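You operate a simulated robot arm through the tools that you are given. There is no shell and no other tool. Be economical: measure what you need, move in short steps, check, and stop when the job is done.

You run a simulated two-armed robot. Do the job below in one go: nothing can be reset, and whatever is moved stays where it is left.

TASK
Put the green plug from the third shelf from the bottom of the column rack on the top of the yellow table. Fetch the blue plug from the third shelf from the bottom of the column rack and set it on the top shelf of the column rack. Fetch the grey end plate and set it on the top of the yellow table. Put the blue brush on the top of the yellow table away on the top of the teal table. Open the filters drawer, take the grey filter from the inside of the filters drawer and leave it in the silver tray, then shut the drawer. Take the green bracket and leave it on the top of the drawer table. Any order will do. Set down upright: grey filter, green bracket.
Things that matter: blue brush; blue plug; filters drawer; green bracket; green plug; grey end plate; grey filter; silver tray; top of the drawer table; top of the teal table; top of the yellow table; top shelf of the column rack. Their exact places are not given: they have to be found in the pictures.

It is judged by the outcome, as a careful person would: the job done as asked, and still so three seconds after it is handed in. It fails if anything else is knocked over, pushed out of place, dropped, spilled or broken.

THE ROBOT
Two 7-joint arms with two-finger parallel grippers on one trunk, on a base that drives. Base frame: it is fixed to the floor where the robot stands at the start and does not move with it; the origin is under the middle of the robot, x ahead of it, y to its left, z up; the surface under the hand at the start is at about z = 1360. Readings come in mm, rad, newtons and seconds.
The left shoulder is at the start at [25, 137, 1591], the right one opposite. With the tool pointing down near the work surface each hand reaches from about 100 to 500 mm from the robot's upright axis, wherever it stands, measured 20 degrees to its own side. Places, roughly: blue brush (12x5x7 cm) [1200, -400, 700]; blue plug (4x3x9 cm) [400, 100, 1000]; filters drawer [1800, 300, 900]; green bracket (6x8x7 cm) [4300, 2100, 700]; green plug (4x3x9 cm) [500, 100, 1000]; grey end plate (5x5x5 cm) [400, 0, 1000]; grey filter (6x4x8 cm) [1800, 300, 900]; silver tray (26x16x5 cm) [4500, 2000, 600]; top of the drawer table [2100, 500, 800]; top of the teal table [4400, 2200, 600]; top of the yellow table [1100, -500, 700]; top shelf of the column rack [400, 0, 1400]. Payload 1.57 kg a hand.
The TCP of each hand is the grasp point between the finger pads, 30 mm short of the fingertips. In the tool frame z runs along the fingers and y along their closing line. The gripper opens to 80 mm. The fingers are 17 mm wide and 12 mm thick; the gripper's body (40 by 82 mm) begins 80 mm behind the TCP.
Orientation is told as [roll, pitch, yaw] about the base's x, y, z axes, in that order, counted from this pose: with the fingers straight down and closing along the base's y, the tool's x points along the base's -x, its y along +y and its z along -z.

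THE INTERFACE
- The arms move only by the tool play_rows. It takes "left_deltas", "right_deltas" or both (then of equal length, played together; a hand with none holds still); each is one flat list of numbers, 7 for each row, row after row: the turn, a rotation vector about the base's x, y, z in degrees, then the shift along the base's x, y, z in mm, then the opening, from 0 (shut) to 1 (fully open). In form: [wx, wy, wz, tx, ty, tz, gripper, wx, wy, wz, tx, ty, tz, gripper, ...]. A call has 1 to 10 rows; each row shifts and turns the commanded pose from where the row before left it. Each row takes 0.2 s and may step no farther than 50 mm and 0.15 rad from the row before; otherwise, or with a gripper value out of range, the whole call is refused. Where a pose cannot be reached the arm comes as near as it can. A force on the tool above 40 N (or 10 N above the force at the start of the call, whichever is more), or a blocked arm, ends the call early, and 0.2 s more pass. The fingers move at their own pace (about 45 mm/s each) and stop on an object; they squeeze with about 30 N. The grip force told is the motor's: it shows also when the fingers shut on nothing. Time passes only in rows, and 0.2 s behind the last, so rows that do not move let the fingers close. The reply holds the time, the measured pose of the TCP, the force on the tool along the base axes, the opening and the grip force, in the units named above and with some noise, with the torque about the TCP (base axes, N m) and any sound that the robot's microphone picked up, and new pictures: "pictures" is both (left out), scene, wrist or none (wrist: the cameras of the hands that moved).
- Cameras (640 x 400 px; columns grow to the right, rows downward): "scene" is now at [196, -28.1, 1505.5]; the picture's right is [-0.24, -0.97, -0.00], its down [-0.48, 0.12, -0.87] and it looks along [0.84, -0.21, -0.49] (base axes); focal length 214 px, centre (320, 200). "left" rides on the left gripper at [72, 7, -122] in its tool frame; the picture's right is [-0.09, 1.00, 0.00], its down [-0.84, -0.08, -0.54] and it looks along [-0.54, -0.05, 0.84] (tool axes); focal length 238 px, centre (320, 200). "right" rides on the right gripper at [72, -7, -122] in its tool frame; the picture's right is [0.09, 1.00, 0.00], its down [-0.84, 0.08, -0.54] and it looks along [-0.54, 0.05, 0.84] (tool axes); focal length 238 px, centre (320, 200).
- lift_body(by): slides the trunk up (or, below 0, down) by that many mm; the arms and the scene camera ride with it, the base frame stays. It gives what a move gives, with no picture.
- base_move(legs): drives the robot by 1 to 6 legs, each [ahead, left, turn to the left] in mm, mm and rad, along the robot's own axes; the way and the turn of a leg run together, so that a leg with both is an arc; at most 1500 mm and 3.142 rad a leg. The arms and the cameras ride along, it lands a little off, and it stops where it bumps. It gives what a move gives, and a new picture of the scene camera.
- head_to(pan, tilt): turns the head with the scene camera to pan (to the left, within 1.047 rad either way) and tilt (down, from -0.506 to 1.204), counted from straight ahead of the robot. It gives what a move gives, and a new picture of the scene camera.
- locate(camera, pixels): for up to 12 pixels [column, row] of the newest picture of that camera ("zoom" is the newest enlarged one), the place [x, y, z] in the base frame of the surface seen there, good to about 3 mm, but the place of the scene camera against the robot may be out by one fixed shift of up to 25 mm in any direction. The clock stands still meanwhile.
- close_up(camera, box): a new picture of the part [left, top, right, bottom] of that camera's present view, enlarged. The clock stands still meanwhile.
- hand_in(): hands the job in; it is judged then, once.

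Keep the steps short. Do not move on a guess: measure, check each grasp and each placing, and mend mistakes. In all there are 138 turns and 260 pictures (those below and enlarged ones count). Leave the grippers open and the arms clear of the work at the hand-in unless told otherwise, and finish with a single line.

The tools are called after ">>>" as name(argument=value, ...) on one line, values as JSON. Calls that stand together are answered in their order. play_rows: Moves the arms, as the interface text tells. Its arguments: {"type":"object","properties":{"left_deltas":{"type":"array","items":{"type":"number"}},"right_deltas":{"type":"array","items":{"type":"number"}},"pictures":{"type":"string","enum":["both","scene","wrist","none"]}},"required":[]} The other tools are called the same way: lift_body (by) slides the trunk up or down; base_move (legs) drives the base; head_to (pan, tilt) turns the head that bears the scene camera; locate (camera, pixels) gives the place of the surface under pixels of a picture; close_up (camera, box) takes an enlarged picture of a part of a camera's view; hand_in () hands the job in.

At the start:

```text
time: 0.0
left_position: [300.5, 173.4, 1412.7]
left_tool_rot: [0.002, 0.886, 0.01]
left_wrist_force: [8.9, 25.3, -8.9]
left_ft_torque: [0.46, 0.11, 0.68]
left_gripper_width: 57.7
left_grip_force: 0.1
right_position: [316.9, -98.1, 1448.4]
right_tool_rot: [-0.004, 0.69, -0.01]
right_wrist_force: [-0.3, -0.2, -0.8]
right_ft_torque: [-0.01, -0.01, -0.01]
right_gripper_width: 79.8
right_grip_force: 0.0
trunk travel left (down, up): [-925.0, 315.0]
robot x, y, heading: [-1.3, -1.3, -0.003]
head pan, tilt: [-0.283, 0.529]
```

scene: 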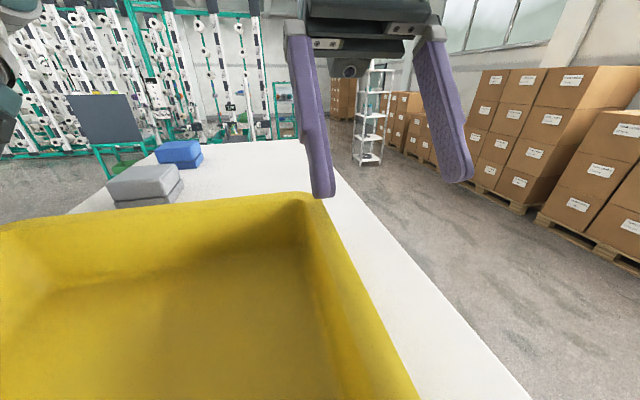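
right: 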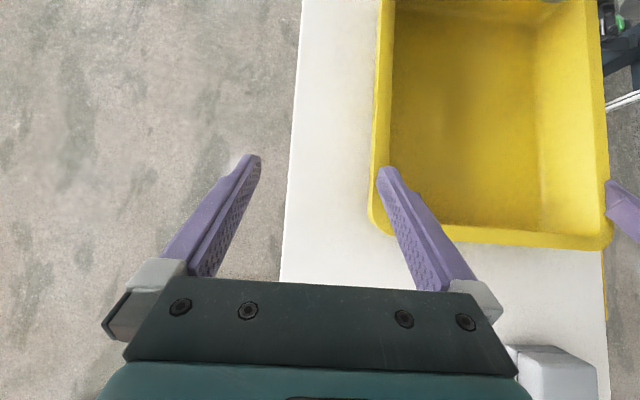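
left: 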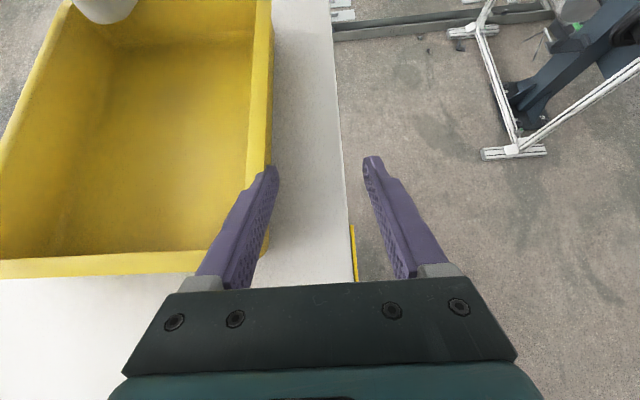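

I see a white surface with a yellow bin right in front, and the left hand reads a 25 N side force. I'll look around with the head before moving anything.

>>> head_to(pan=0.5, tilt=0.7)

>>> close_up(camera="left", box=[160, 100, 480, 300])

```text
time: 1.1
left_position: [299.4, 178.1, 1412.4]
left_tool_rot: [0.012, 0.887, 0.019]
left_wrist_force: [-9.0, 18.4, -6.5]
left_ft_torque: [0.37, 0.12, -0.17]
left_gripper_width: 63.3
left_grip_force: 0.0
right_position: [316.5, -96.0, 1446.7]
right_tool_rot: [0.004, 0.688, -0.005]
right_wrist_force: [0.5, 0.7, 0.6]
right_ft_torque: [0.03, -0.03, -0.01]
right_gripper_width: 79.8
right_grip_force: 0.1
trunk travel left (down, up): [-925.0, 315.0]
robot x, y, heading: [0.2, 1.8, -0.0]
head pan, tilt: [0.499, 0.7]
```

scene: 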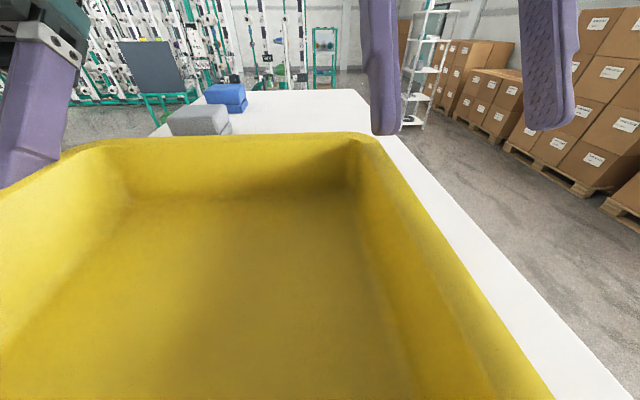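

```text
2.00 times, centred on (320, 200) of left
```

zoom: 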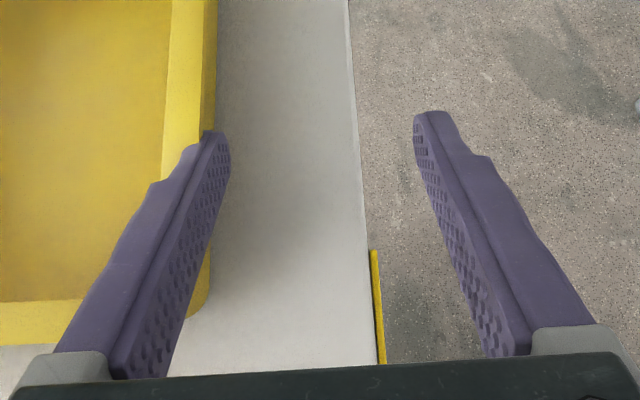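

The left inner finger touches the bin's outer wall. I'll shift the left hand slightly away from the bin and raise it.

>>> play_rows(left_deltas=[0, 0, 0, 0, 10, 10, 0.8, 0, 0, 0, 0, 5, 30, 0.8, 0, 0, 0, 0, 0, 40, 0.8, 0, 0, 0, 0, 0, 40, 0.8], pictures="both")

>>> head_to(pan=0.5, tilt=0.9)

>>> head_to(pan=-0.6, tilt=0.5)

```text
time: 1.8
left_position: [260.8, 192.4, 1409.7]
left_tool_rot: [0.03, 1.097, 0.034]
left_wrist_force: [-0.1, 0.5, 0.4]
left_ft_torque: [0.03, 0.01, -0.03]
left_gripper_width: 64.1
left_grip_force: 0.1
left hand out of reach, approached as far as the arm can: row 3
right_position: [315.3, -96.1, 1448.1]
right_tool_rot: [0.006, 0.689, -0.004]
right_wrist_force: [0.0, -0.8, -0.1]
right_ft_torque: [0.03, 0.0, -0.02]
right_gripper_width: 79.7
right_grip_force: 0.1
trunk travel left (down, up): [-925.0, 315.0]
robot x, y, heading: [1.9, 2.9, 0.003]
head pan, tilt: [0.499, 0.7]
stopped in row 3 (left hand): the arm was blocked; the commanded pose is now the measured one
```

scene: 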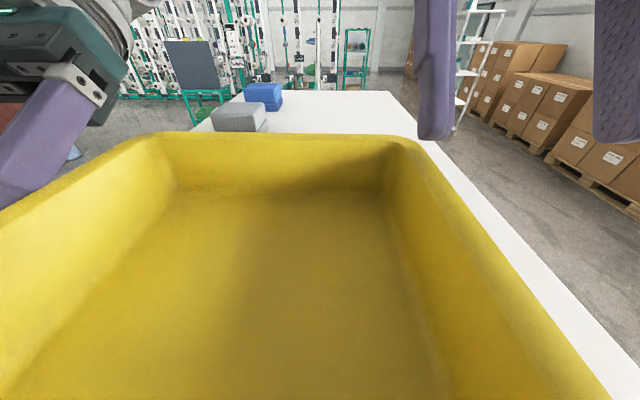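
left: 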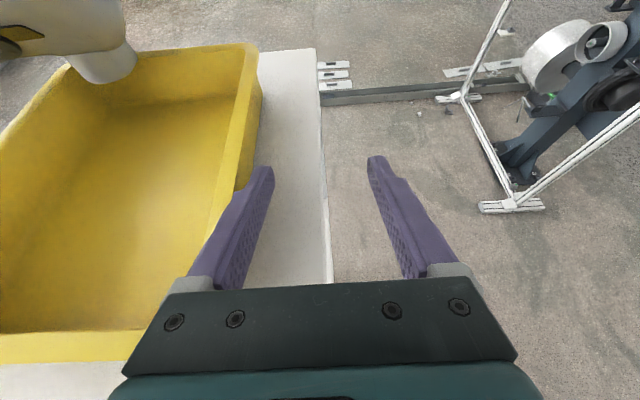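

```text
time: 2.6
left_position: [260.9, 194.2, 1408.9]
left_tool_rot: [0.033, 1.095, 0.038]
left_wrist_force: [-0.6, 0.0, 0.0]
left_ft_torque: [0.05, 0.02, 0.03]
left_gripper_width: 64.1
left_grip_force: 0.2
right_position: [316.7, -92.8, 1447.8]
right_tool_rot: [0.008, 0.688, -0.002]
right_wrist_force: [0.2, -0.1, -0.1]
right_ft_torque: [0.01, 0.01, 0.0]
right_gripper_width: 79.9
right_grip_force: 0.1
trunk travel left (down, up): [-925.0, 315.0]
robot x, y, heading: [0.6, 1.2, -0.001]
head pan, tilt: [0.499, 0.901]
```

scene: 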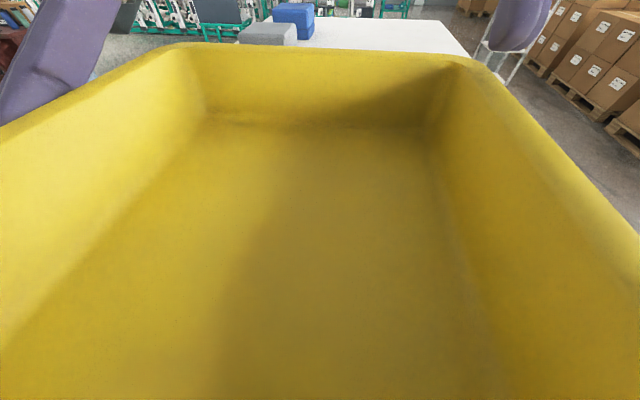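

```text
time: 3.9
left_position: [260.6, 191.7, 1408.0]
left_tool_rot: [0.025, 1.093, 0.031]
left_wrist_force: [-0.5, -0.1, 0.8]
left_ft_torque: [-0.01, -0.01, 0.01]
left_gripper_width: 63.9
left_grip_force: 0.1
right_position: [317.4, -96.8, 1447.7]
right_tool_rot: [0.003, 0.688, -0.005]
right_wrist_force: [0.2, 0.2, 0.0]
right_ft_torque: [-0.01, 0.01, 0.03]
right_gripper_width: 80.0
right_grip_force: 0.1
trunk travel left (down, up): [-925.0, 315.0]
robot x, y, heading: [1.8, -1.0, -0.001]
head pan, tilt: [-0.6, 0.499]
```

scene: 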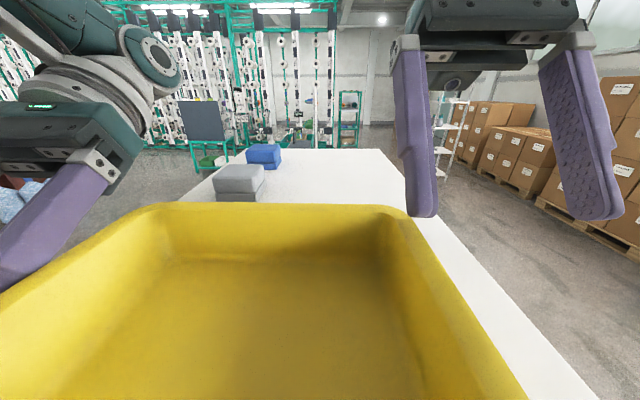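

The pictures seem to lag behind the pan. I'll take a fresh view now.

>>> close_up(camera="scene", box=[0, 0, 640, 400])

>>> locate(camera="scene", pixels=[[300, 200], [240, 175], [265, 150], [380, 152], [500, 300], [450, 128], [210, 120]])

```text
1.00 times, centred on (320, 200) of scene (not enlarged: the box is as wide or as high as the picture)
```

zoom: 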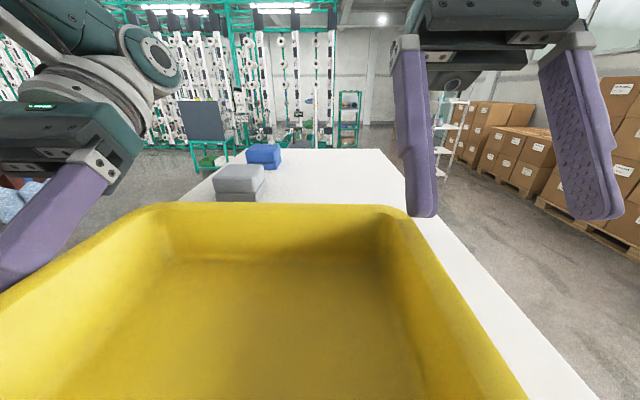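

```text
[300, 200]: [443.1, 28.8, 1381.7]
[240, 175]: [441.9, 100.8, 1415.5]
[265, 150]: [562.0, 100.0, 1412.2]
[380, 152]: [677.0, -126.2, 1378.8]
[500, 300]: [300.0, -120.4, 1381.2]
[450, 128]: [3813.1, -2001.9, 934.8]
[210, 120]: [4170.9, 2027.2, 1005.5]
```

>>> play_rows(right_deltas=[0, 0, 0, 0, 0, 0, 1, 0, 0, 0, 0, 0, 0, 1, 0, 0, 0, 0, 0, 0, 1, 0, 0, 0, 0, 0, 0, 1, 0, 0, 0, 0, 0, 0, 1, 0, 0, 0, 0, 0, 0, 1, 0, 0, 0, 0, 0, 0, 1], pictures="scene")

```text
time: 5.7
left_position: [260.2, 188.1, 1407.5]
left_tool_rot: [0.013, 1.094, 0.019]
left_wrist_force: [-0.4, -0.7, -0.7]
left_ft_torque: [0.02, 0.0, 0.01]
left_gripper_width: 63.7
left_grip_force: 0.0
right_position: [317.0, -100.7, 1450.5]
right_tool_rot: [-0.005, 0.688, -0.01]
right_wrist_force: [0.1, -0.3, 0.6]
right_ft_torque: [-0.01, 0.02, -0.01]
right_gripper_width: 80.3
right_grip_force: 0.1
trunk travel left (down, up): [-925.0, 315.0]
robot x, y, heading: [-1.6, -1.1, 0.0]
head pan, tilt: [-0.6, 0.499]
stopped in row 7 (right hand): the arm was blocked; the commanded pose is now the measured one
```

scene: 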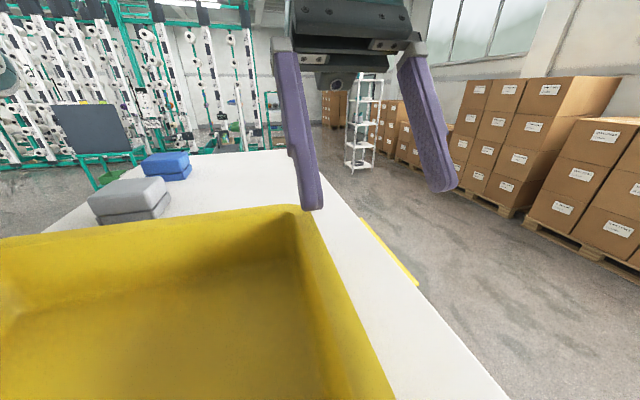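

The head simply turns slowly, so that is explained. Now I raise the trunk for clearance and back away from the rack so I can see it.

>>> lift_body(by=120)

>>> base_move(legs=[[-500, 0, 0]])

>>> head_to(pan=0, tilt=0.6)

>>> play_rows(right_deltas=[0, 0, 0, 0, 0, 0, 1, 0, 0, 0, 0, 0, 0, 1, 0, 0, 0, 0, 0, 0, 1, 0, 0, 0, 0, 0, 0, 1], pictures="scene")

```text
time: 7.2
left_position: [251.7, 190.5, 1481.9]
left_tool_rot: [0.021, 1.113, 0.03]
left_wrist_force: [0.0, 0.0, -0.1]
left_ft_torque: [0.0, -0.01, 0.02]
left_gripper_width: 64.0
left_grip_force: 0.0
right_position: [308.6, -97.0, 1522.4]
right_tool_rot: [0.0, 0.706, -0.006]
right_wrist_force: [-0.7, -0.4, -0.1]
right_ft_torque: [0.01, 0.0, 0.01]
right_gripper_width: 80.0
right_grip_force: 0.1
trunk travel left (down, up): [-1045.0, 195.0]
robot x, y, heading: [-1.5, 2.5, -0.002]
head pan, tilt: [-0.6, 0.499]
```

```text
time: 10.1
left_position: [-241.6, 191.3, 1480.8]
left_tool_rot: [0.022, 1.111, 0.028]
left_wrist_force: [0.4, 0.1, 0.2]
left_ft_torque: [-0.01, -0.01, -0.01]
left_gripper_width: 64.2
left_grip_force: 0.0
right_position: [-184.3, -97.2, 1520.7]
right_tool_rot: [0.0, 0.707, -0.006]
right_wrist_force: [-1.2, 0.2, 0.7]
right_ft_torque: [-0.01, -0.02, -0.01]
right_gripper_width: 79.9
right_grip_force: 0.1
trunk travel left (down, up): [-1045.0, 195.0]
robot x, y, heading: [-492.6, 2.9, -0.003]
head pan, tilt: [-0.6, 0.499]
```

scene: 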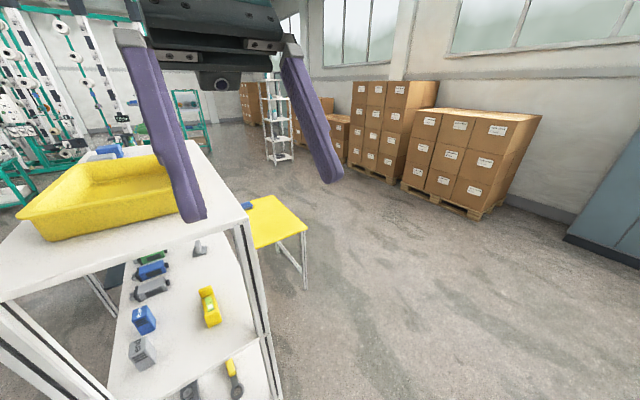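

```text
time: 11.1
left_position: [-242.6, 191.3, 1481.5]
left_tool_rot: [0.023, 1.112, 0.027]
left_wrist_force: [-0.2, -0.1, -0.4]
left_ft_torque: [-0.01, 0.02, -0.01]
left_gripper_width: 64.0
left_grip_force: 0.1
right_position: [-184.8, -97.7, 1520.9]
right_tool_rot: [0.002, 0.708, -0.008]
right_wrist_force: [-0.2, -0.1, 0.0]
right_ft_torque: [0.03, 0.0, 0.0]
right_gripper_width: 79.9
right_grip_force: 0.1
trunk travel left (down, up): [-1045.0, 195.0]
robot x, y, heading: [-497.9, -0.6, -0.0]
head pan, tilt: [0.0, 0.6]
```

scene: 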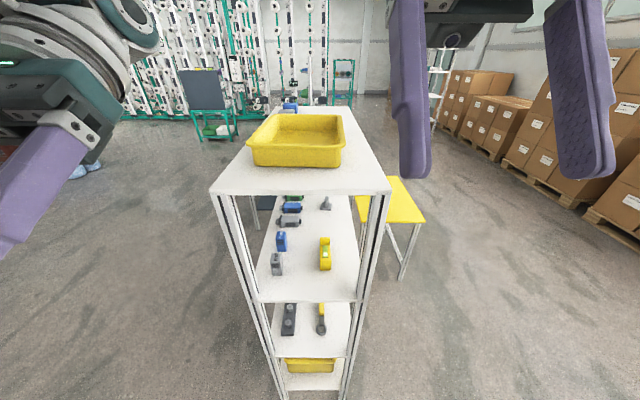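

```text
time: 12.1
left_position: [-242.3, 191.3, 1482.1]
left_tool_rot: [0.025, 1.114, 0.029]
left_wrist_force: [0.6, -0.2, -0.2]
left_ft_torque: [-0.01, 0.01, -0.01]
left_gripper_width: 63.9
left_grip_force: 0.1
right_position: [-185.2, -98.1, 1521.2]
right_tool_rot: [0.001, 0.708, -0.007]
right_wrist_force: [-0.1, -0.2, -0.2]
right_ft_torque: [-0.01, -0.02, 0.0]
right_gripper_width: 80.1
right_grip_force: 0.0
trunk travel left (down, up): [-1045.0, 195.0]
robot x, y, heading: [-493.0, 0.5, 0.001]
head pan, tilt: [0.0, 0.6]
```

scene: 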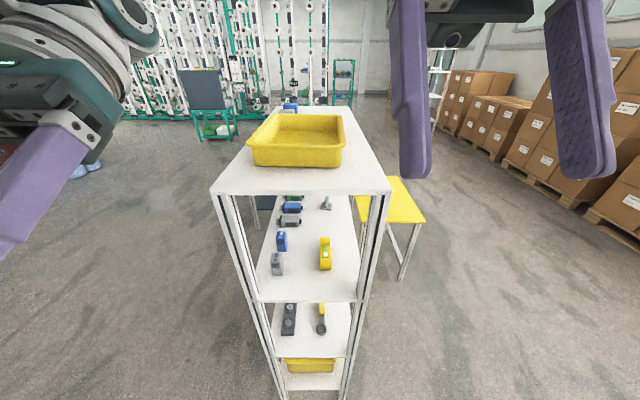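

>>> locate(camera="scene", pixels=[[277, 262], [282, 240], [290, 220], [292, 207], [294, 198], [326, 204], [325, 255], [262, 300], [357, 301], [214, 192], [389, 192], [400, 205]])

>>> close_up(camera="scene", box=[220, 180, 380, 280])

```text
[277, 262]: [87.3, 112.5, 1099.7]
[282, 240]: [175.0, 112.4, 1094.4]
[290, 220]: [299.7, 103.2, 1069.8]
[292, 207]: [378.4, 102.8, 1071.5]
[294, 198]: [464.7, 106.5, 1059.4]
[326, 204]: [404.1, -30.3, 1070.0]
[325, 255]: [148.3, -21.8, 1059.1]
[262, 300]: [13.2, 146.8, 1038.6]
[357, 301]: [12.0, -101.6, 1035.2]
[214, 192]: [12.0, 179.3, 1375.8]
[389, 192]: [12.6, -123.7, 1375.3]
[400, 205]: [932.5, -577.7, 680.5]
```

```text
4.00 times, centred on (300, 230) of scene
```

zoom: 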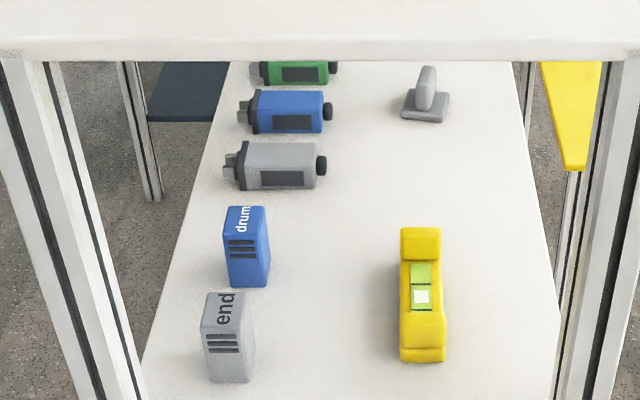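

The rack's third shelf holds the grey, blue and green plugs lying across it, and the grey end plate at about (404,-30). I'll go round to the rack's left side and lower the trunk to that shelf's height.

>>> base_move(legs=[[0, 600, 0], [920, 0, 0], [0, 0, -1.571]])

>>> lift_body(by=-440)

>>> head_to(pan=0, tilt=0.5)

>>> play_rows(right_deltas=[0, 0, 0, 0, 0, 0, 1, 0, 0, 0, 0, 0, 0, 1, 0, 0, 0, 0, 0, 0, 1, 0, 0, 0, 0, 0, 0, 1], left_deltas=[0, 0, 0, 0, 0, 0, 1, 0, 0, 0, 0, 0, 0, 1, 0, 0, 0, 0, 0, 0, 1, 0, 0, 0, 0, 0, 0, 1], pictures="both")

```text
time: 23.6
left_position: [621.3, 351.2, 1481.4]
left_tool_rot: [0.022, 1.111, -1.503]
left_wrist_force: [0.1, 1.1, 0.8]
left_ft_torque: [0.02, 0.01, 0.0]
left_gripper_width: 63.9
left_grip_force: 0.1
right_position: [334.5, 283.3, 1521.6]
right_tool_rot: [0.0, 0.707, -1.538]
right_wrist_force: [-0.4, 0.6, -0.4]
right_ft_torque: [0.0, 0.01, -0.02]
right_gripper_width: 80.1
right_grip_force: 0.0
trunk travel left (down, up): [-1045.0, 195.0]
robot x, y, heading: [416.9, 594.2, -1.534]
head pan, tilt: [0.0, 0.6]
```

scene: 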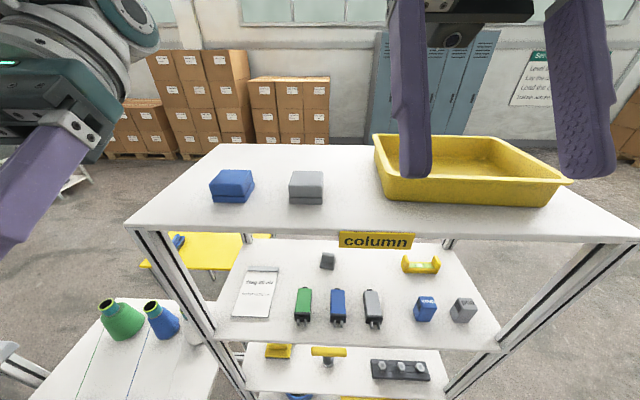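

```text
refused: -440 is not a number from -400 to 400
```

```text
time: 24.3
left_position: [621.0, 351.9, 1482.3]
left_tool_rot: [0.021, 1.112, -1.502]
left_wrist_force: [0.0, -0.6, 0.8]
left_ft_torque: [0.0, 0.02, 0.01]
left_gripper_width: 63.9
left_grip_force: 0.0
right_position: [336.3, 283.7, 1521.3]
right_tool_rot: [0.002, 0.708, -1.536]
right_wrist_force: [-0.7, 0.0, 0.7]
right_ft_torque: [0.0, 0.0, 0.01]
right_gripper_width: 79.9
right_grip_force: 0.0
trunk travel left (down, up): [-1045.0, 195.0]
robot x, y, heading: [417.3, 592.1, -1.53]
head pan, tilt: [0.0, 0.499]
```

scene: 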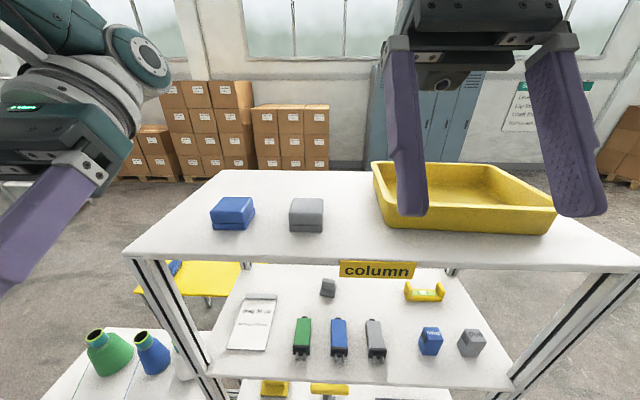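

```text
time: 25.3
left_position: [621.0, 351.5, 1481.3]
left_tool_rot: [0.022, 1.114, -1.503]
left_wrist_force: [0.7, -0.3, -0.4]
left_ft_torque: [0.0, -0.01, -0.03]
left_gripper_width: 80.0
left_grip_force: 0.1
right_position: [334.7, 282.6, 1520.1]
right_tool_rot: [0.002, 0.706, -1.537]
right_wrist_force: [-0.4, 0.3, -0.3]
right_ft_torque: [0.01, 0.0, 0.01]
right_gripper_width: 79.9
right_grip_force: 0.1
trunk travel left (down, up): [-1045.0, 195.0]
robot x, y, heading: [419.4, 595.0, -1.53]
head pan, tilt: [0.0, 0.499]
```

scene: 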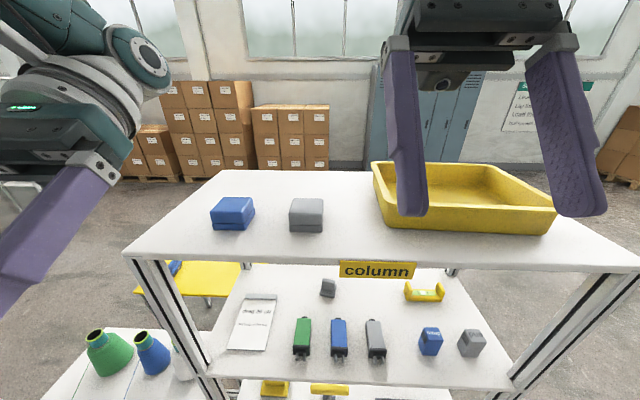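
right: 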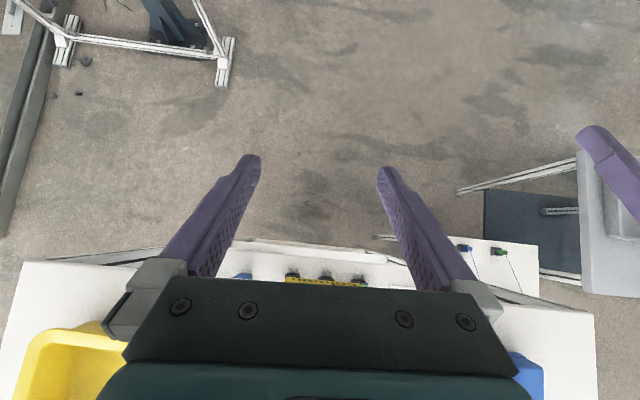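
left: 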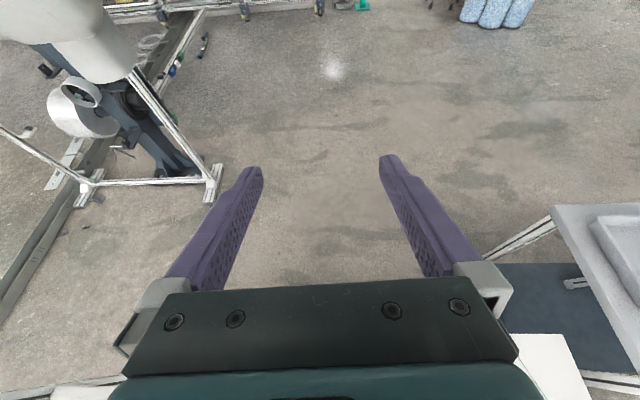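

Now I see the shelf well. The fingers currently lean back towards the robot. I'll turn both hands so the fingers point forward and down, while they are still above the rack.

>>> play_rows(right_deltas=[-8.5, 0, 0, 0, 0, 0, 1, -8.5, 0, 0, 0, 0, 0, 1, -8.5, 0, 0, 0, 0, 0, 1, -8.5, 0, 0, 0, 0, 0, 1, -8.5, 0, 0, 0, 0, 0, 1, -8.5, 0, 0, 0, 0, 0, 1, -8.5, 0, 0, 0, 0, 0, 1, -8.5, 0, 0, 0, 0, 0, 1, -8.5, 0, 0, 0, 0, 0, 1, -8.5, 0, 0, 0, 0, 0, 1], left_deltas=[-8.5, 0, 0, 0, 0, 0, 1, -8.5, 0, 0, 0, 0, 0, 1, -8.5, 0, 0, 0, 0, 0, 1, -8.5, 0, 0, 0, 0, 0, 1, -8.5, 0, 0, 0, 0, 0, 1, -8.5, 0, 0, 0, 0, 0, 1, -8.5, 0, 0, 0, 0, 0, 1, -8.5, 0, 0, 0, 0, 0, 1, -8.5, 0, 0, 0, 0, 0, 1, -8.5, 0, 0, 0, 0, 0, 1], pictures="both")

```text
time: 27.5
left_position: [622.8, 313.9, 1485.4]
left_tool_rot: [-0.051, -0.373, -1.539]
left_wrist_force: [-0.3, -0.6, -0.1]
left_ft_torque: [0.0, 0.04, 0.0]
left_gripper_width: 80.2
left_grip_force: 0.0
left hand out of reach, approached as far as the arm can: row 9, 10
right_position: [344.1, 273.1, 1521.2]
right_tool_rot: [-0.045, -0.778, -1.536]
right_wrist_force: [-0.7, -0.2, -0.7]
right_ft_torque: [0.01, 0.03, 0.0]
right_gripper_width: 79.9
right_grip_force: 0.0
right hand out of reach, approached as far as the arm can: row 10
trunk travel left (down, up): [-1045.0, 195.0]
robot x, y, heading: [422.2, 594.0, -1.53]
head pan, tilt: [0.0, 0.499]
```

scene: 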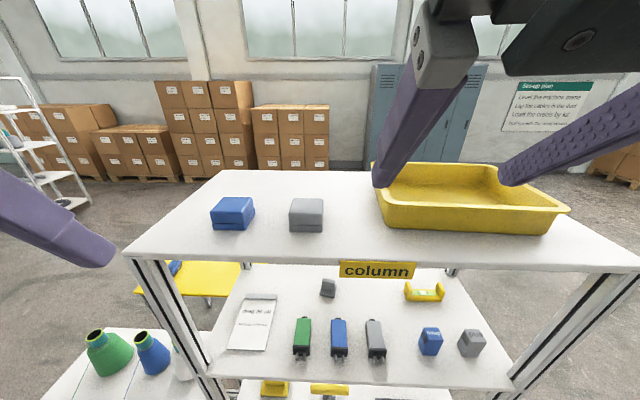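
right: 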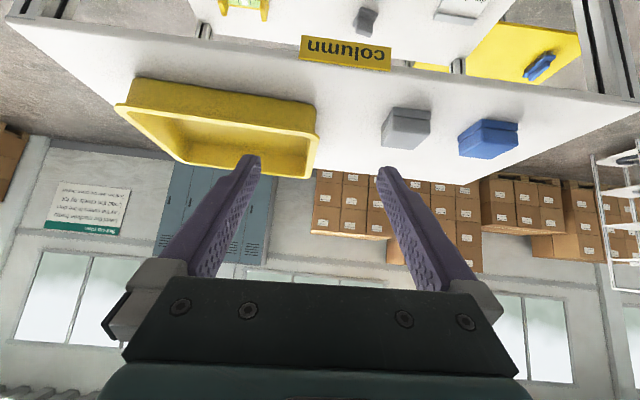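
left: 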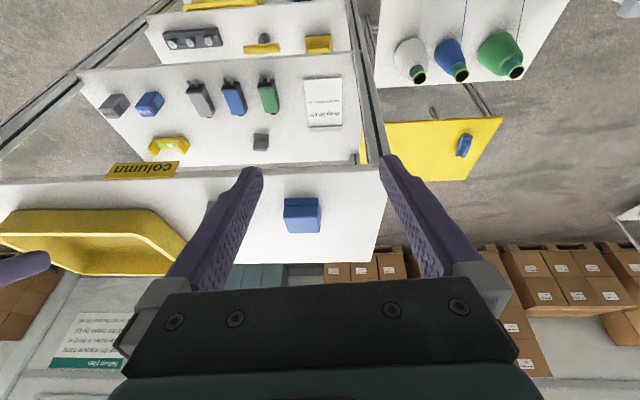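

Both hands turned. The left wrist camera sees the shelf, upside down, so I'll zoom in and measure the plugs and end plate there.

>>> close_up(camera="left", box=[160, 60, 360, 185])

>>> locate(camera="left", pixels=[[233, 97], [236, 110], [228, 82], [268, 96], [200, 98], [260, 142], [180, 120], [300, 160], [100, 75], [340, 60], [463, 145], [430, 150]])

>>> locate(camera="scene", pixels=[[339, 330], [303, 330], [375, 333], [328, 284], [215, 290], [340, 260], [230, 320], [233, 370], [500, 385], [205, 372]])

```text
3.20 times, centred on (260, 122) of left
```

zoom: 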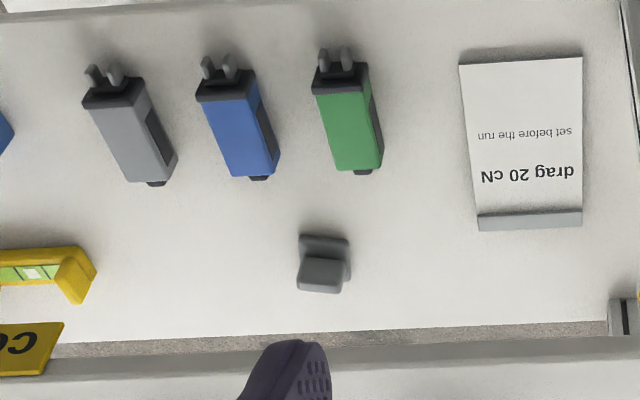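

```text
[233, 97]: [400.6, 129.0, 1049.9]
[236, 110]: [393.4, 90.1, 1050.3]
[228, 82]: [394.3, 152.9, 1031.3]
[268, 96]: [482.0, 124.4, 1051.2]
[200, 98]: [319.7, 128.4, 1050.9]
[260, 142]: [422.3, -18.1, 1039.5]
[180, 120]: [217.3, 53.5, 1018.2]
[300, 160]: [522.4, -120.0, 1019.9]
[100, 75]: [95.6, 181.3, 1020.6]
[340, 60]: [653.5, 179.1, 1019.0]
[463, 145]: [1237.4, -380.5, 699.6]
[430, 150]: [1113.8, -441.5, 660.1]
```

```text
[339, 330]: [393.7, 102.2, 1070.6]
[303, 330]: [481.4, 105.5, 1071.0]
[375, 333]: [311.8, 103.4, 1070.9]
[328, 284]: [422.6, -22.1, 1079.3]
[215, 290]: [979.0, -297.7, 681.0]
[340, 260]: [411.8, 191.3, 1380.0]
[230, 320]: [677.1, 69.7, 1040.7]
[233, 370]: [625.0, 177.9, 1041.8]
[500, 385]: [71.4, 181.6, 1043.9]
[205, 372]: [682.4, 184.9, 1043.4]
```

Plugs measured: blue centre about (395,108), green (482,108), shelf z 1019, plug tops 1050. The scene camera reads about 21 mm high. Now I lower the trunk while clear of the rack.

>>> lift_body(by=-400)

>>> head_to(pan=0, tilt=0.4)

```text
time: 31.3
left_position: [623.1, 315.2, 1084.6]
left_tool_rot: [-0.051, -0.369, -1.54]
left_wrist_force: [0.2, -0.9, 0.1]
left_ft_torque: [0.02, -0.02, 0.0]
left_gripper_width: 79.7
left_grip_force: 0.0
right_position: [343.4, 272.9, 1120.8]
right_tool_rot: [-0.048, -0.776, -1.536]
right_wrist_force: [-0.4, -0.7, -0.4]
right_ft_torque: [0.01, 0.02, -0.02]
right_gripper_width: 80.0
right_grip_force: 0.1
trunk travel left (down, up): [-645.0, 595.0]
robot x, y, heading: [417.9, 595.0, -1.522]
head pan, tilt: [0.0, 0.499]
```

```text
time: 32.0
left_position: [623.3, 314.6, 1085.0]
left_tool_rot: [-0.05, -0.368, -1.538]
left_wrist_force: [0.6, 0.6, -0.3]
left_ft_torque: [-0.01, 0.0, -0.02]
left_gripper_width: 79.8
left_grip_force: 0.1
right_position: [342.7, 272.7, 1121.3]
right_tool_rot: [-0.046, -0.777, -1.538]
right_wrist_force: [-3.8, -3.1, 5.5]
right_ft_torque: [1.0, -0.37, 0.36]
right_gripper_width: 80.1
right_grip_force: 0.1
trunk travel left (down, up): [-645.0, 595.0]
robot x, y, heading: [421.5, 594.8, -1.532]
head pan, tilt: [0.0, 0.4]
```

scene: 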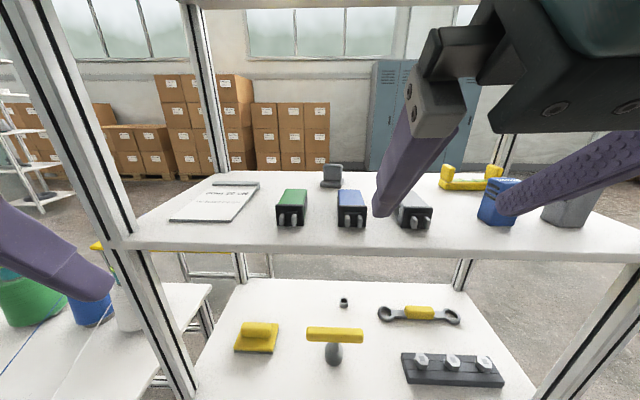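

Right reads a slight force; I'll see if it persists. I bring the left hand inward, away from the rack post, and tilt it; the right hand moves over to the blue plug's x line.

>>> play_rows(right_deltas=[0, 0, 0, 25, 0, 0, 1, 0, 0, 0, 25, 0, 0, 1, 0, 0, 0, 0, 0, 0, 1], left_deltas=[-8, 0, 0, -30, 20, 10, 1, -8, 0, 0, -30, 20, 10, 1, -8, 0, 0, -20, 10, 0, 1], pictures="wrist")

```text
time: 32.3
left_position: [616.6, 308.6, 1087.4]
left_tool_rot: [-0.05, -0.398, -1.538]
left_wrist_force: [-0.2, -0.3, -0.5]
left_ft_torque: [-0.02, 0.01, 0.0]
left_gripper_width: 79.8
left_grip_force: 0.0
left hand out of reach, approached as far as the arm can: row 1
right_position: [344.0, 271.9, 1122.0]
right_tool_rot: [-0.06, -0.781, -1.541]
right_wrist_force: [-11.0, -0.7, 4.5]
right_ft_torque: [0.75, -0.95, 1.33]
right_gripper_width: 80.0
right_grip_force: 0.0
trunk travel left (down, up): [-645.0, 595.0]
robot x, y, heading: [418.6, 595.5, -1.527]
head pan, tilt: [0.0, 0.4]
stopped in row 1 (right hand): the force on the tool passed its limit at 66 N (the readings are from after the stop); the commanded pose is now the measured one
```

right: 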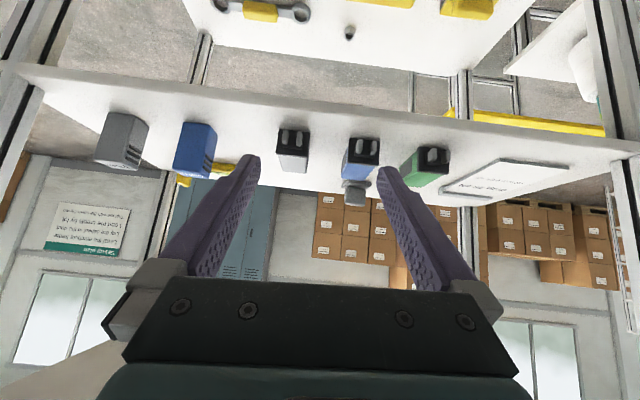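
left: 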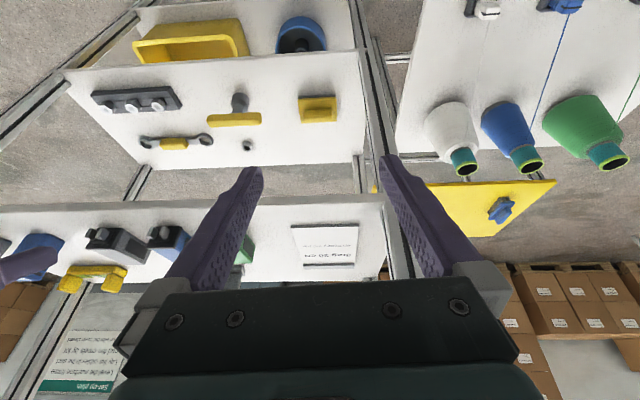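

The right hand sits close to the head, which is probably the contact. I'll move both hands forward, away from the body.

>>> play_rows(right_deltas=[0, 0, 0, -10, -15, 0, 1, 0, 0, 0, -10, -30, -5, 1, 0, 0, 0, 0, -30, -5, 1], left_deltas=[0, 0, 0, -20, -20, 5, 1, -4, 0, 0, -30, -30, 5, 1, -8, 0, 0, -30, -20, 5, 1], pictures="scene")

```text
time: 33.1
left_position: [536.9, 238.9, 1103.3]
left_tool_rot: [-0.059, -0.607, -1.531]
left_wrist_force: [0.5, 0.3, 0.3]
left_ft_torque: [-0.03, -0.03, 0.03]
left_gripper_width: 80.0
left_grip_force: 0.0
right_position: [324.9, 195.5, 1110.1]
right_tool_rot: [-0.058, -0.78, -1.538]
right_wrist_force: [0.2, -0.7, 0.4]
right_ft_torque: [0.0, 0.03, 0.02]
right_gripper_width: 80.1
right_grip_force: 0.0
trunk travel left (down, up): [-645.0, 595.0]
robot x, y, heading: [423.8, 595.8, -1.524]
head pan, tilt: [0.0, 0.4]
```

scene: 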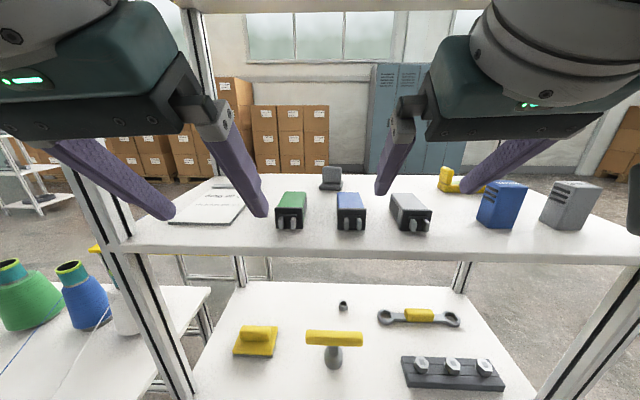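

Forces are clear. Now I move the right hand over the blue plug (staying high), and check with the wrist camera.

>>> play_rows(right_deltas=[0, 0, 0, 35, -20, 0, 1, 0, 0, 0, 35, -30, 0, 1, 0, 0, 0, 0, -30, -20, 1], pictures="both")

```text
time: 33.9
left_position: [536.2, 239.4, 1104.4]
left_tool_rot: [-0.06, -0.607, -1.534]
left_wrist_force: [0.0, -0.4, 0.0]
left_ft_torque: [0.02, 0.01, 0.04]
left_gripper_width: 80.0
left_grip_force: 0.1
right_position: [396.0, 115.4, 1092.2]
right_tool_rot: [-0.058, -0.782, -1.539]
right_wrist_force: [0.5, 0.1, -0.3]
right_ft_torque: [-0.01, 0.02, -0.01]
right_gripper_width: 80.1
right_grip_force: 0.1
trunk travel left (down, up): [-645.0, 595.0]
robot x, y, heading: [417.8, 597.8, -1.526]
head pan, tilt: [0.0, 0.4]
```

scene: 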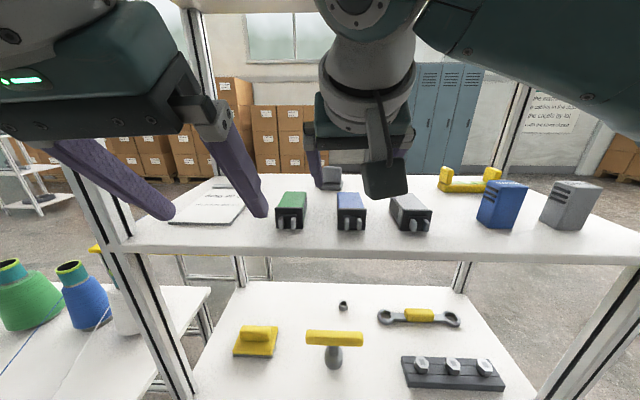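
right: 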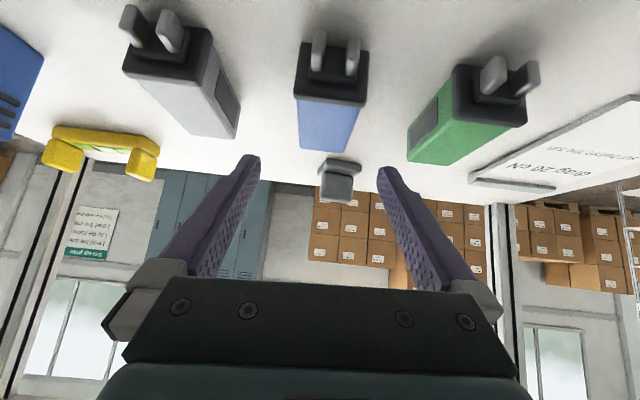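

>>> locate(camera="right", pixels=[[330, 85], [298, 95], [366, 95], [330, 120], [328, 145], [336, 165], [340, 190], [460, 130], [250, 60]])

```text
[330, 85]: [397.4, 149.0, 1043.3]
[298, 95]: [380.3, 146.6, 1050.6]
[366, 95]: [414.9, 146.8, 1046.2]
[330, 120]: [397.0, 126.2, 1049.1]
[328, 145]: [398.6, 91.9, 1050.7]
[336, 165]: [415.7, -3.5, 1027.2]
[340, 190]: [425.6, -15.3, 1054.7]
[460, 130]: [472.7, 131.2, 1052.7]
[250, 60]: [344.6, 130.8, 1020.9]
```

The plug body spans x 380–415, y 75–147; the hand is centred on it. I descend and close.

>>> play_rows(right_deltas=[0, 0, 0, 1, 0, -20, 1, 0, 0, 0, 0, -3, -22, 1, 0, 0, 0, 0, 0, 0, 0, 0, 0, 0, 0, 0, 0, 0, 0, 0, 0, 0, 0, 0, 0], pictures="both")

```text
time: 35.1
left_position: [536.5, 239.8, 1103.5]
left_tool_rot: [-0.058, -0.608, -1.533]
left_wrist_force: [0.4, -0.2, -0.4]
left_ft_torque: [0.01, 0.03, 0.0]
left_gripper_width: 79.8
left_grip_force: 0.0
right_position: [397.2, 112.7, 1049.0]
right_tool_rot: [-0.054, -0.784, -1.54]
right_wrist_force: [0.7, -0.6, -0.3]
right_ft_torque: [-0.01, -0.02, 0.0]
right_gripper_width: 36.0
right_grip_force: 16.0
trunk travel left (down, up): [-645.0, 595.0]
robot x, y, heading: [419.7, 594.5, -1.534]
head pan, tilt: [0.0, 0.4]
```

scene: 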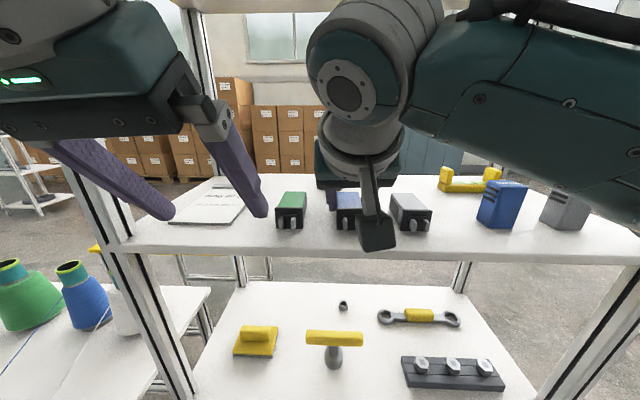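
right: 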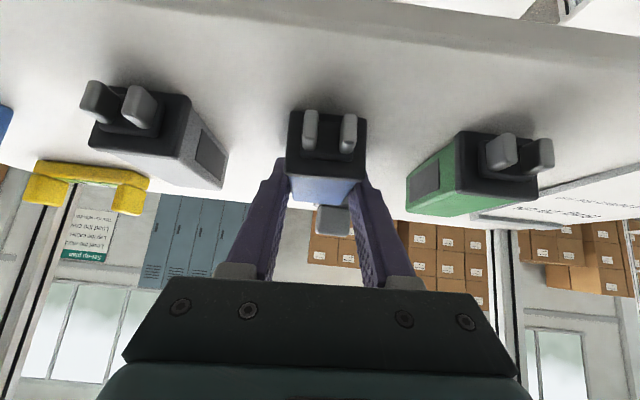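

Blue plug gripped at 36 mm. I lift it and draw it back out to the right.

>>> play_rows(right_deltas=[0, 0, 0, 0, 0, 0, 0, 0, 0, 0, 0, 0, 25, 0, 0, 0, 0, 0, 10, 35, 0, 0, 0, 0, -20, 30, 10, 0, 0, 0, 0, -30, 30, 0, 0, 0, 0, 0, -20, 10, 0, 0], pictures="both")

```text
time: 36.5
left_position: [535.9, 240.3, 1102.5]
left_tool_rot: [-0.059, -0.607, -1.532]
left_wrist_force: [-0.2, -0.3, 0.7]
left_ft_torque: [0.0, 0.0, 0.0]
left_gripper_width: 80.0
left_grip_force: 0.0
right_position: [325.9, 193.8, 1119.0]
right_tool_rot: [-0.058, -0.781, -1.541]
right_wrist_force: [0.3, 1.2, -1.0]
right_ft_torque: [0.01, 0.01, 0.02]
right_gripper_width: 35.5
right_grip_force: 30.7
trunk travel left (down, up): [-645.0, 595.0]
robot x, y, heading: [422.5, 597.7, -1.535]
head pan, tilt: [0.0, 0.4]
```

scene: 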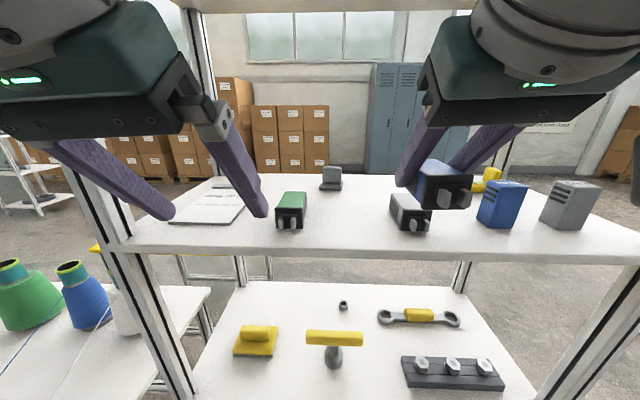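
right: 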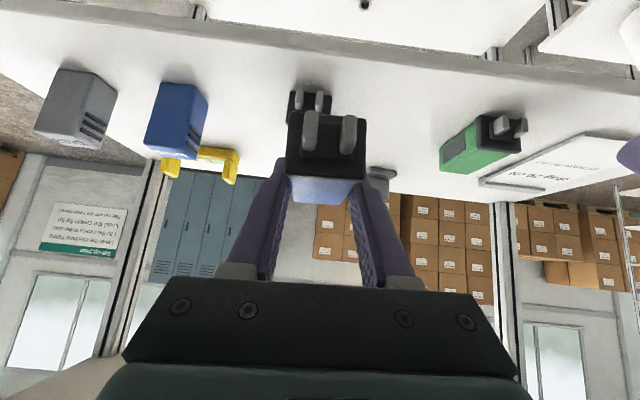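

Now the left hand goes to the green plug, staying above it first.

>>> play_rows(left_deltas=[-5, 0, 0, -20, -35, 0, 1, -5, 0, 0, -20, -45, 0, 1, 0, 0, 0, -14, -45, -8, 1], pictures="wrist")

>>> locate(camera="left", pixels=[[320, 85], [290, 95], [350, 95], [320, 120], [320, 145], [300, 120], [340, 120]])

```text
time: 37.3
left_position: [480.6, 112.5, 1096.0]
left_tool_rot: [-0.068, -0.782, -1.529]
left_wrist_force: [0.8, -0.1, 0.3]
left_ft_torque: [0.0, -0.01, 0.02]
left_gripper_width: 80.4
left_grip_force: 0.1
right_position: [324.7, 193.8, 1119.8]
right_tool_rot: [-0.057, -0.781, -1.541]
right_wrist_force: [0.0, -0.7, -0.5]
right_ft_torque: [0.03, 0.01, 0.0]
right_gripper_width: 35.4
right_grip_force: 29.9
trunk travel left (down, up): [-645.0, 595.0]
robot x, y, heading: [416.1, 595.3, -1.529]
head pan, tilt: [0.0, 0.4]
```

left: 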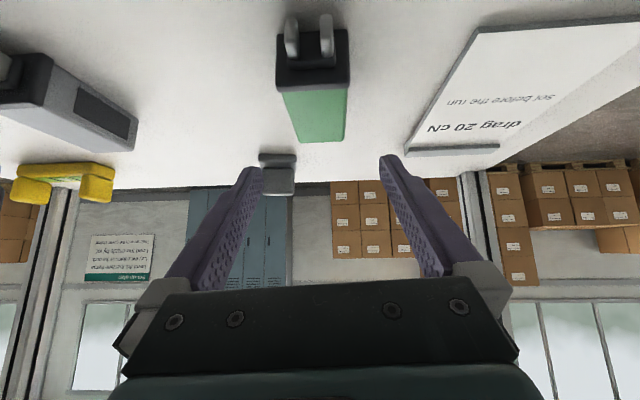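

```text
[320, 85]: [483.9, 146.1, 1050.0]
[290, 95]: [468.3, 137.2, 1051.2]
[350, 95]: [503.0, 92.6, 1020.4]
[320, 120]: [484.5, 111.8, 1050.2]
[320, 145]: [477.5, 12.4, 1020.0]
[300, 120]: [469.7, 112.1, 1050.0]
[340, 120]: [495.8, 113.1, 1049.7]
```

>>> locate(camera="left", pixels=[[412, 140], [440, 90], [475, 40]])

>>> play_rows(left_deltas=[0, 0, 0, 2, 0, -15, 0.75, 0, 0, 0, 0, 0, -15, 0.75, 0, 0, 0, 0, 0, -15, 0.75, 0, 0, 0, 0, 0, 0, 0, 0, 0, 0, 0, 0, 0, 0, 0, 0, 0, 0, 0, 0, 0], pictures="wrist")

```text
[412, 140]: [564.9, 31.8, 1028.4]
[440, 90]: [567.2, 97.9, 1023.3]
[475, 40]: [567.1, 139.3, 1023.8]
```

```text
time: 38.7
left_position: [483.8, 113.9, 1050.1]
left_tool_rot: [-0.067, -0.781, -1.527]
left_wrist_force: [0.0, 0.0, 0.3]
left_ft_torque: [-0.05, -0.03, 0.01]
left_gripper_width: 35.7
left_grip_force: 27.0
right_position: [326.3, 193.7, 1119.6]
right_tool_rot: [-0.057, -0.78, -1.541]
right_wrist_force: [1.3, 0.2, -0.9]
right_ft_torque: [-0.02, -0.01, 0.0]
right_gripper_width: 35.7
right_grip_force: 30.0
trunk travel left (down, up): [-645.0, 595.0]
robot x, y, heading: [418.3, 597.5, -1.533]
head pan, tilt: [0.0, 0.4]
```

left: 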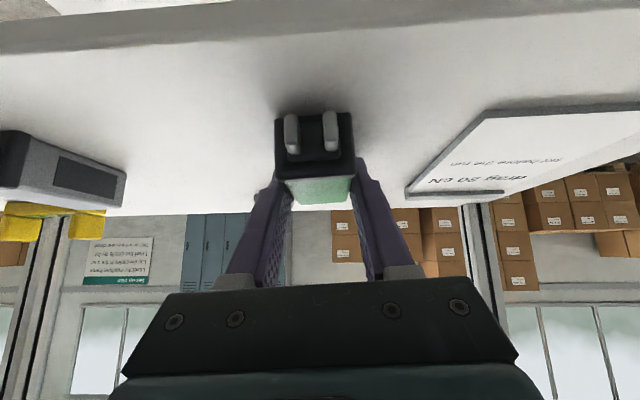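

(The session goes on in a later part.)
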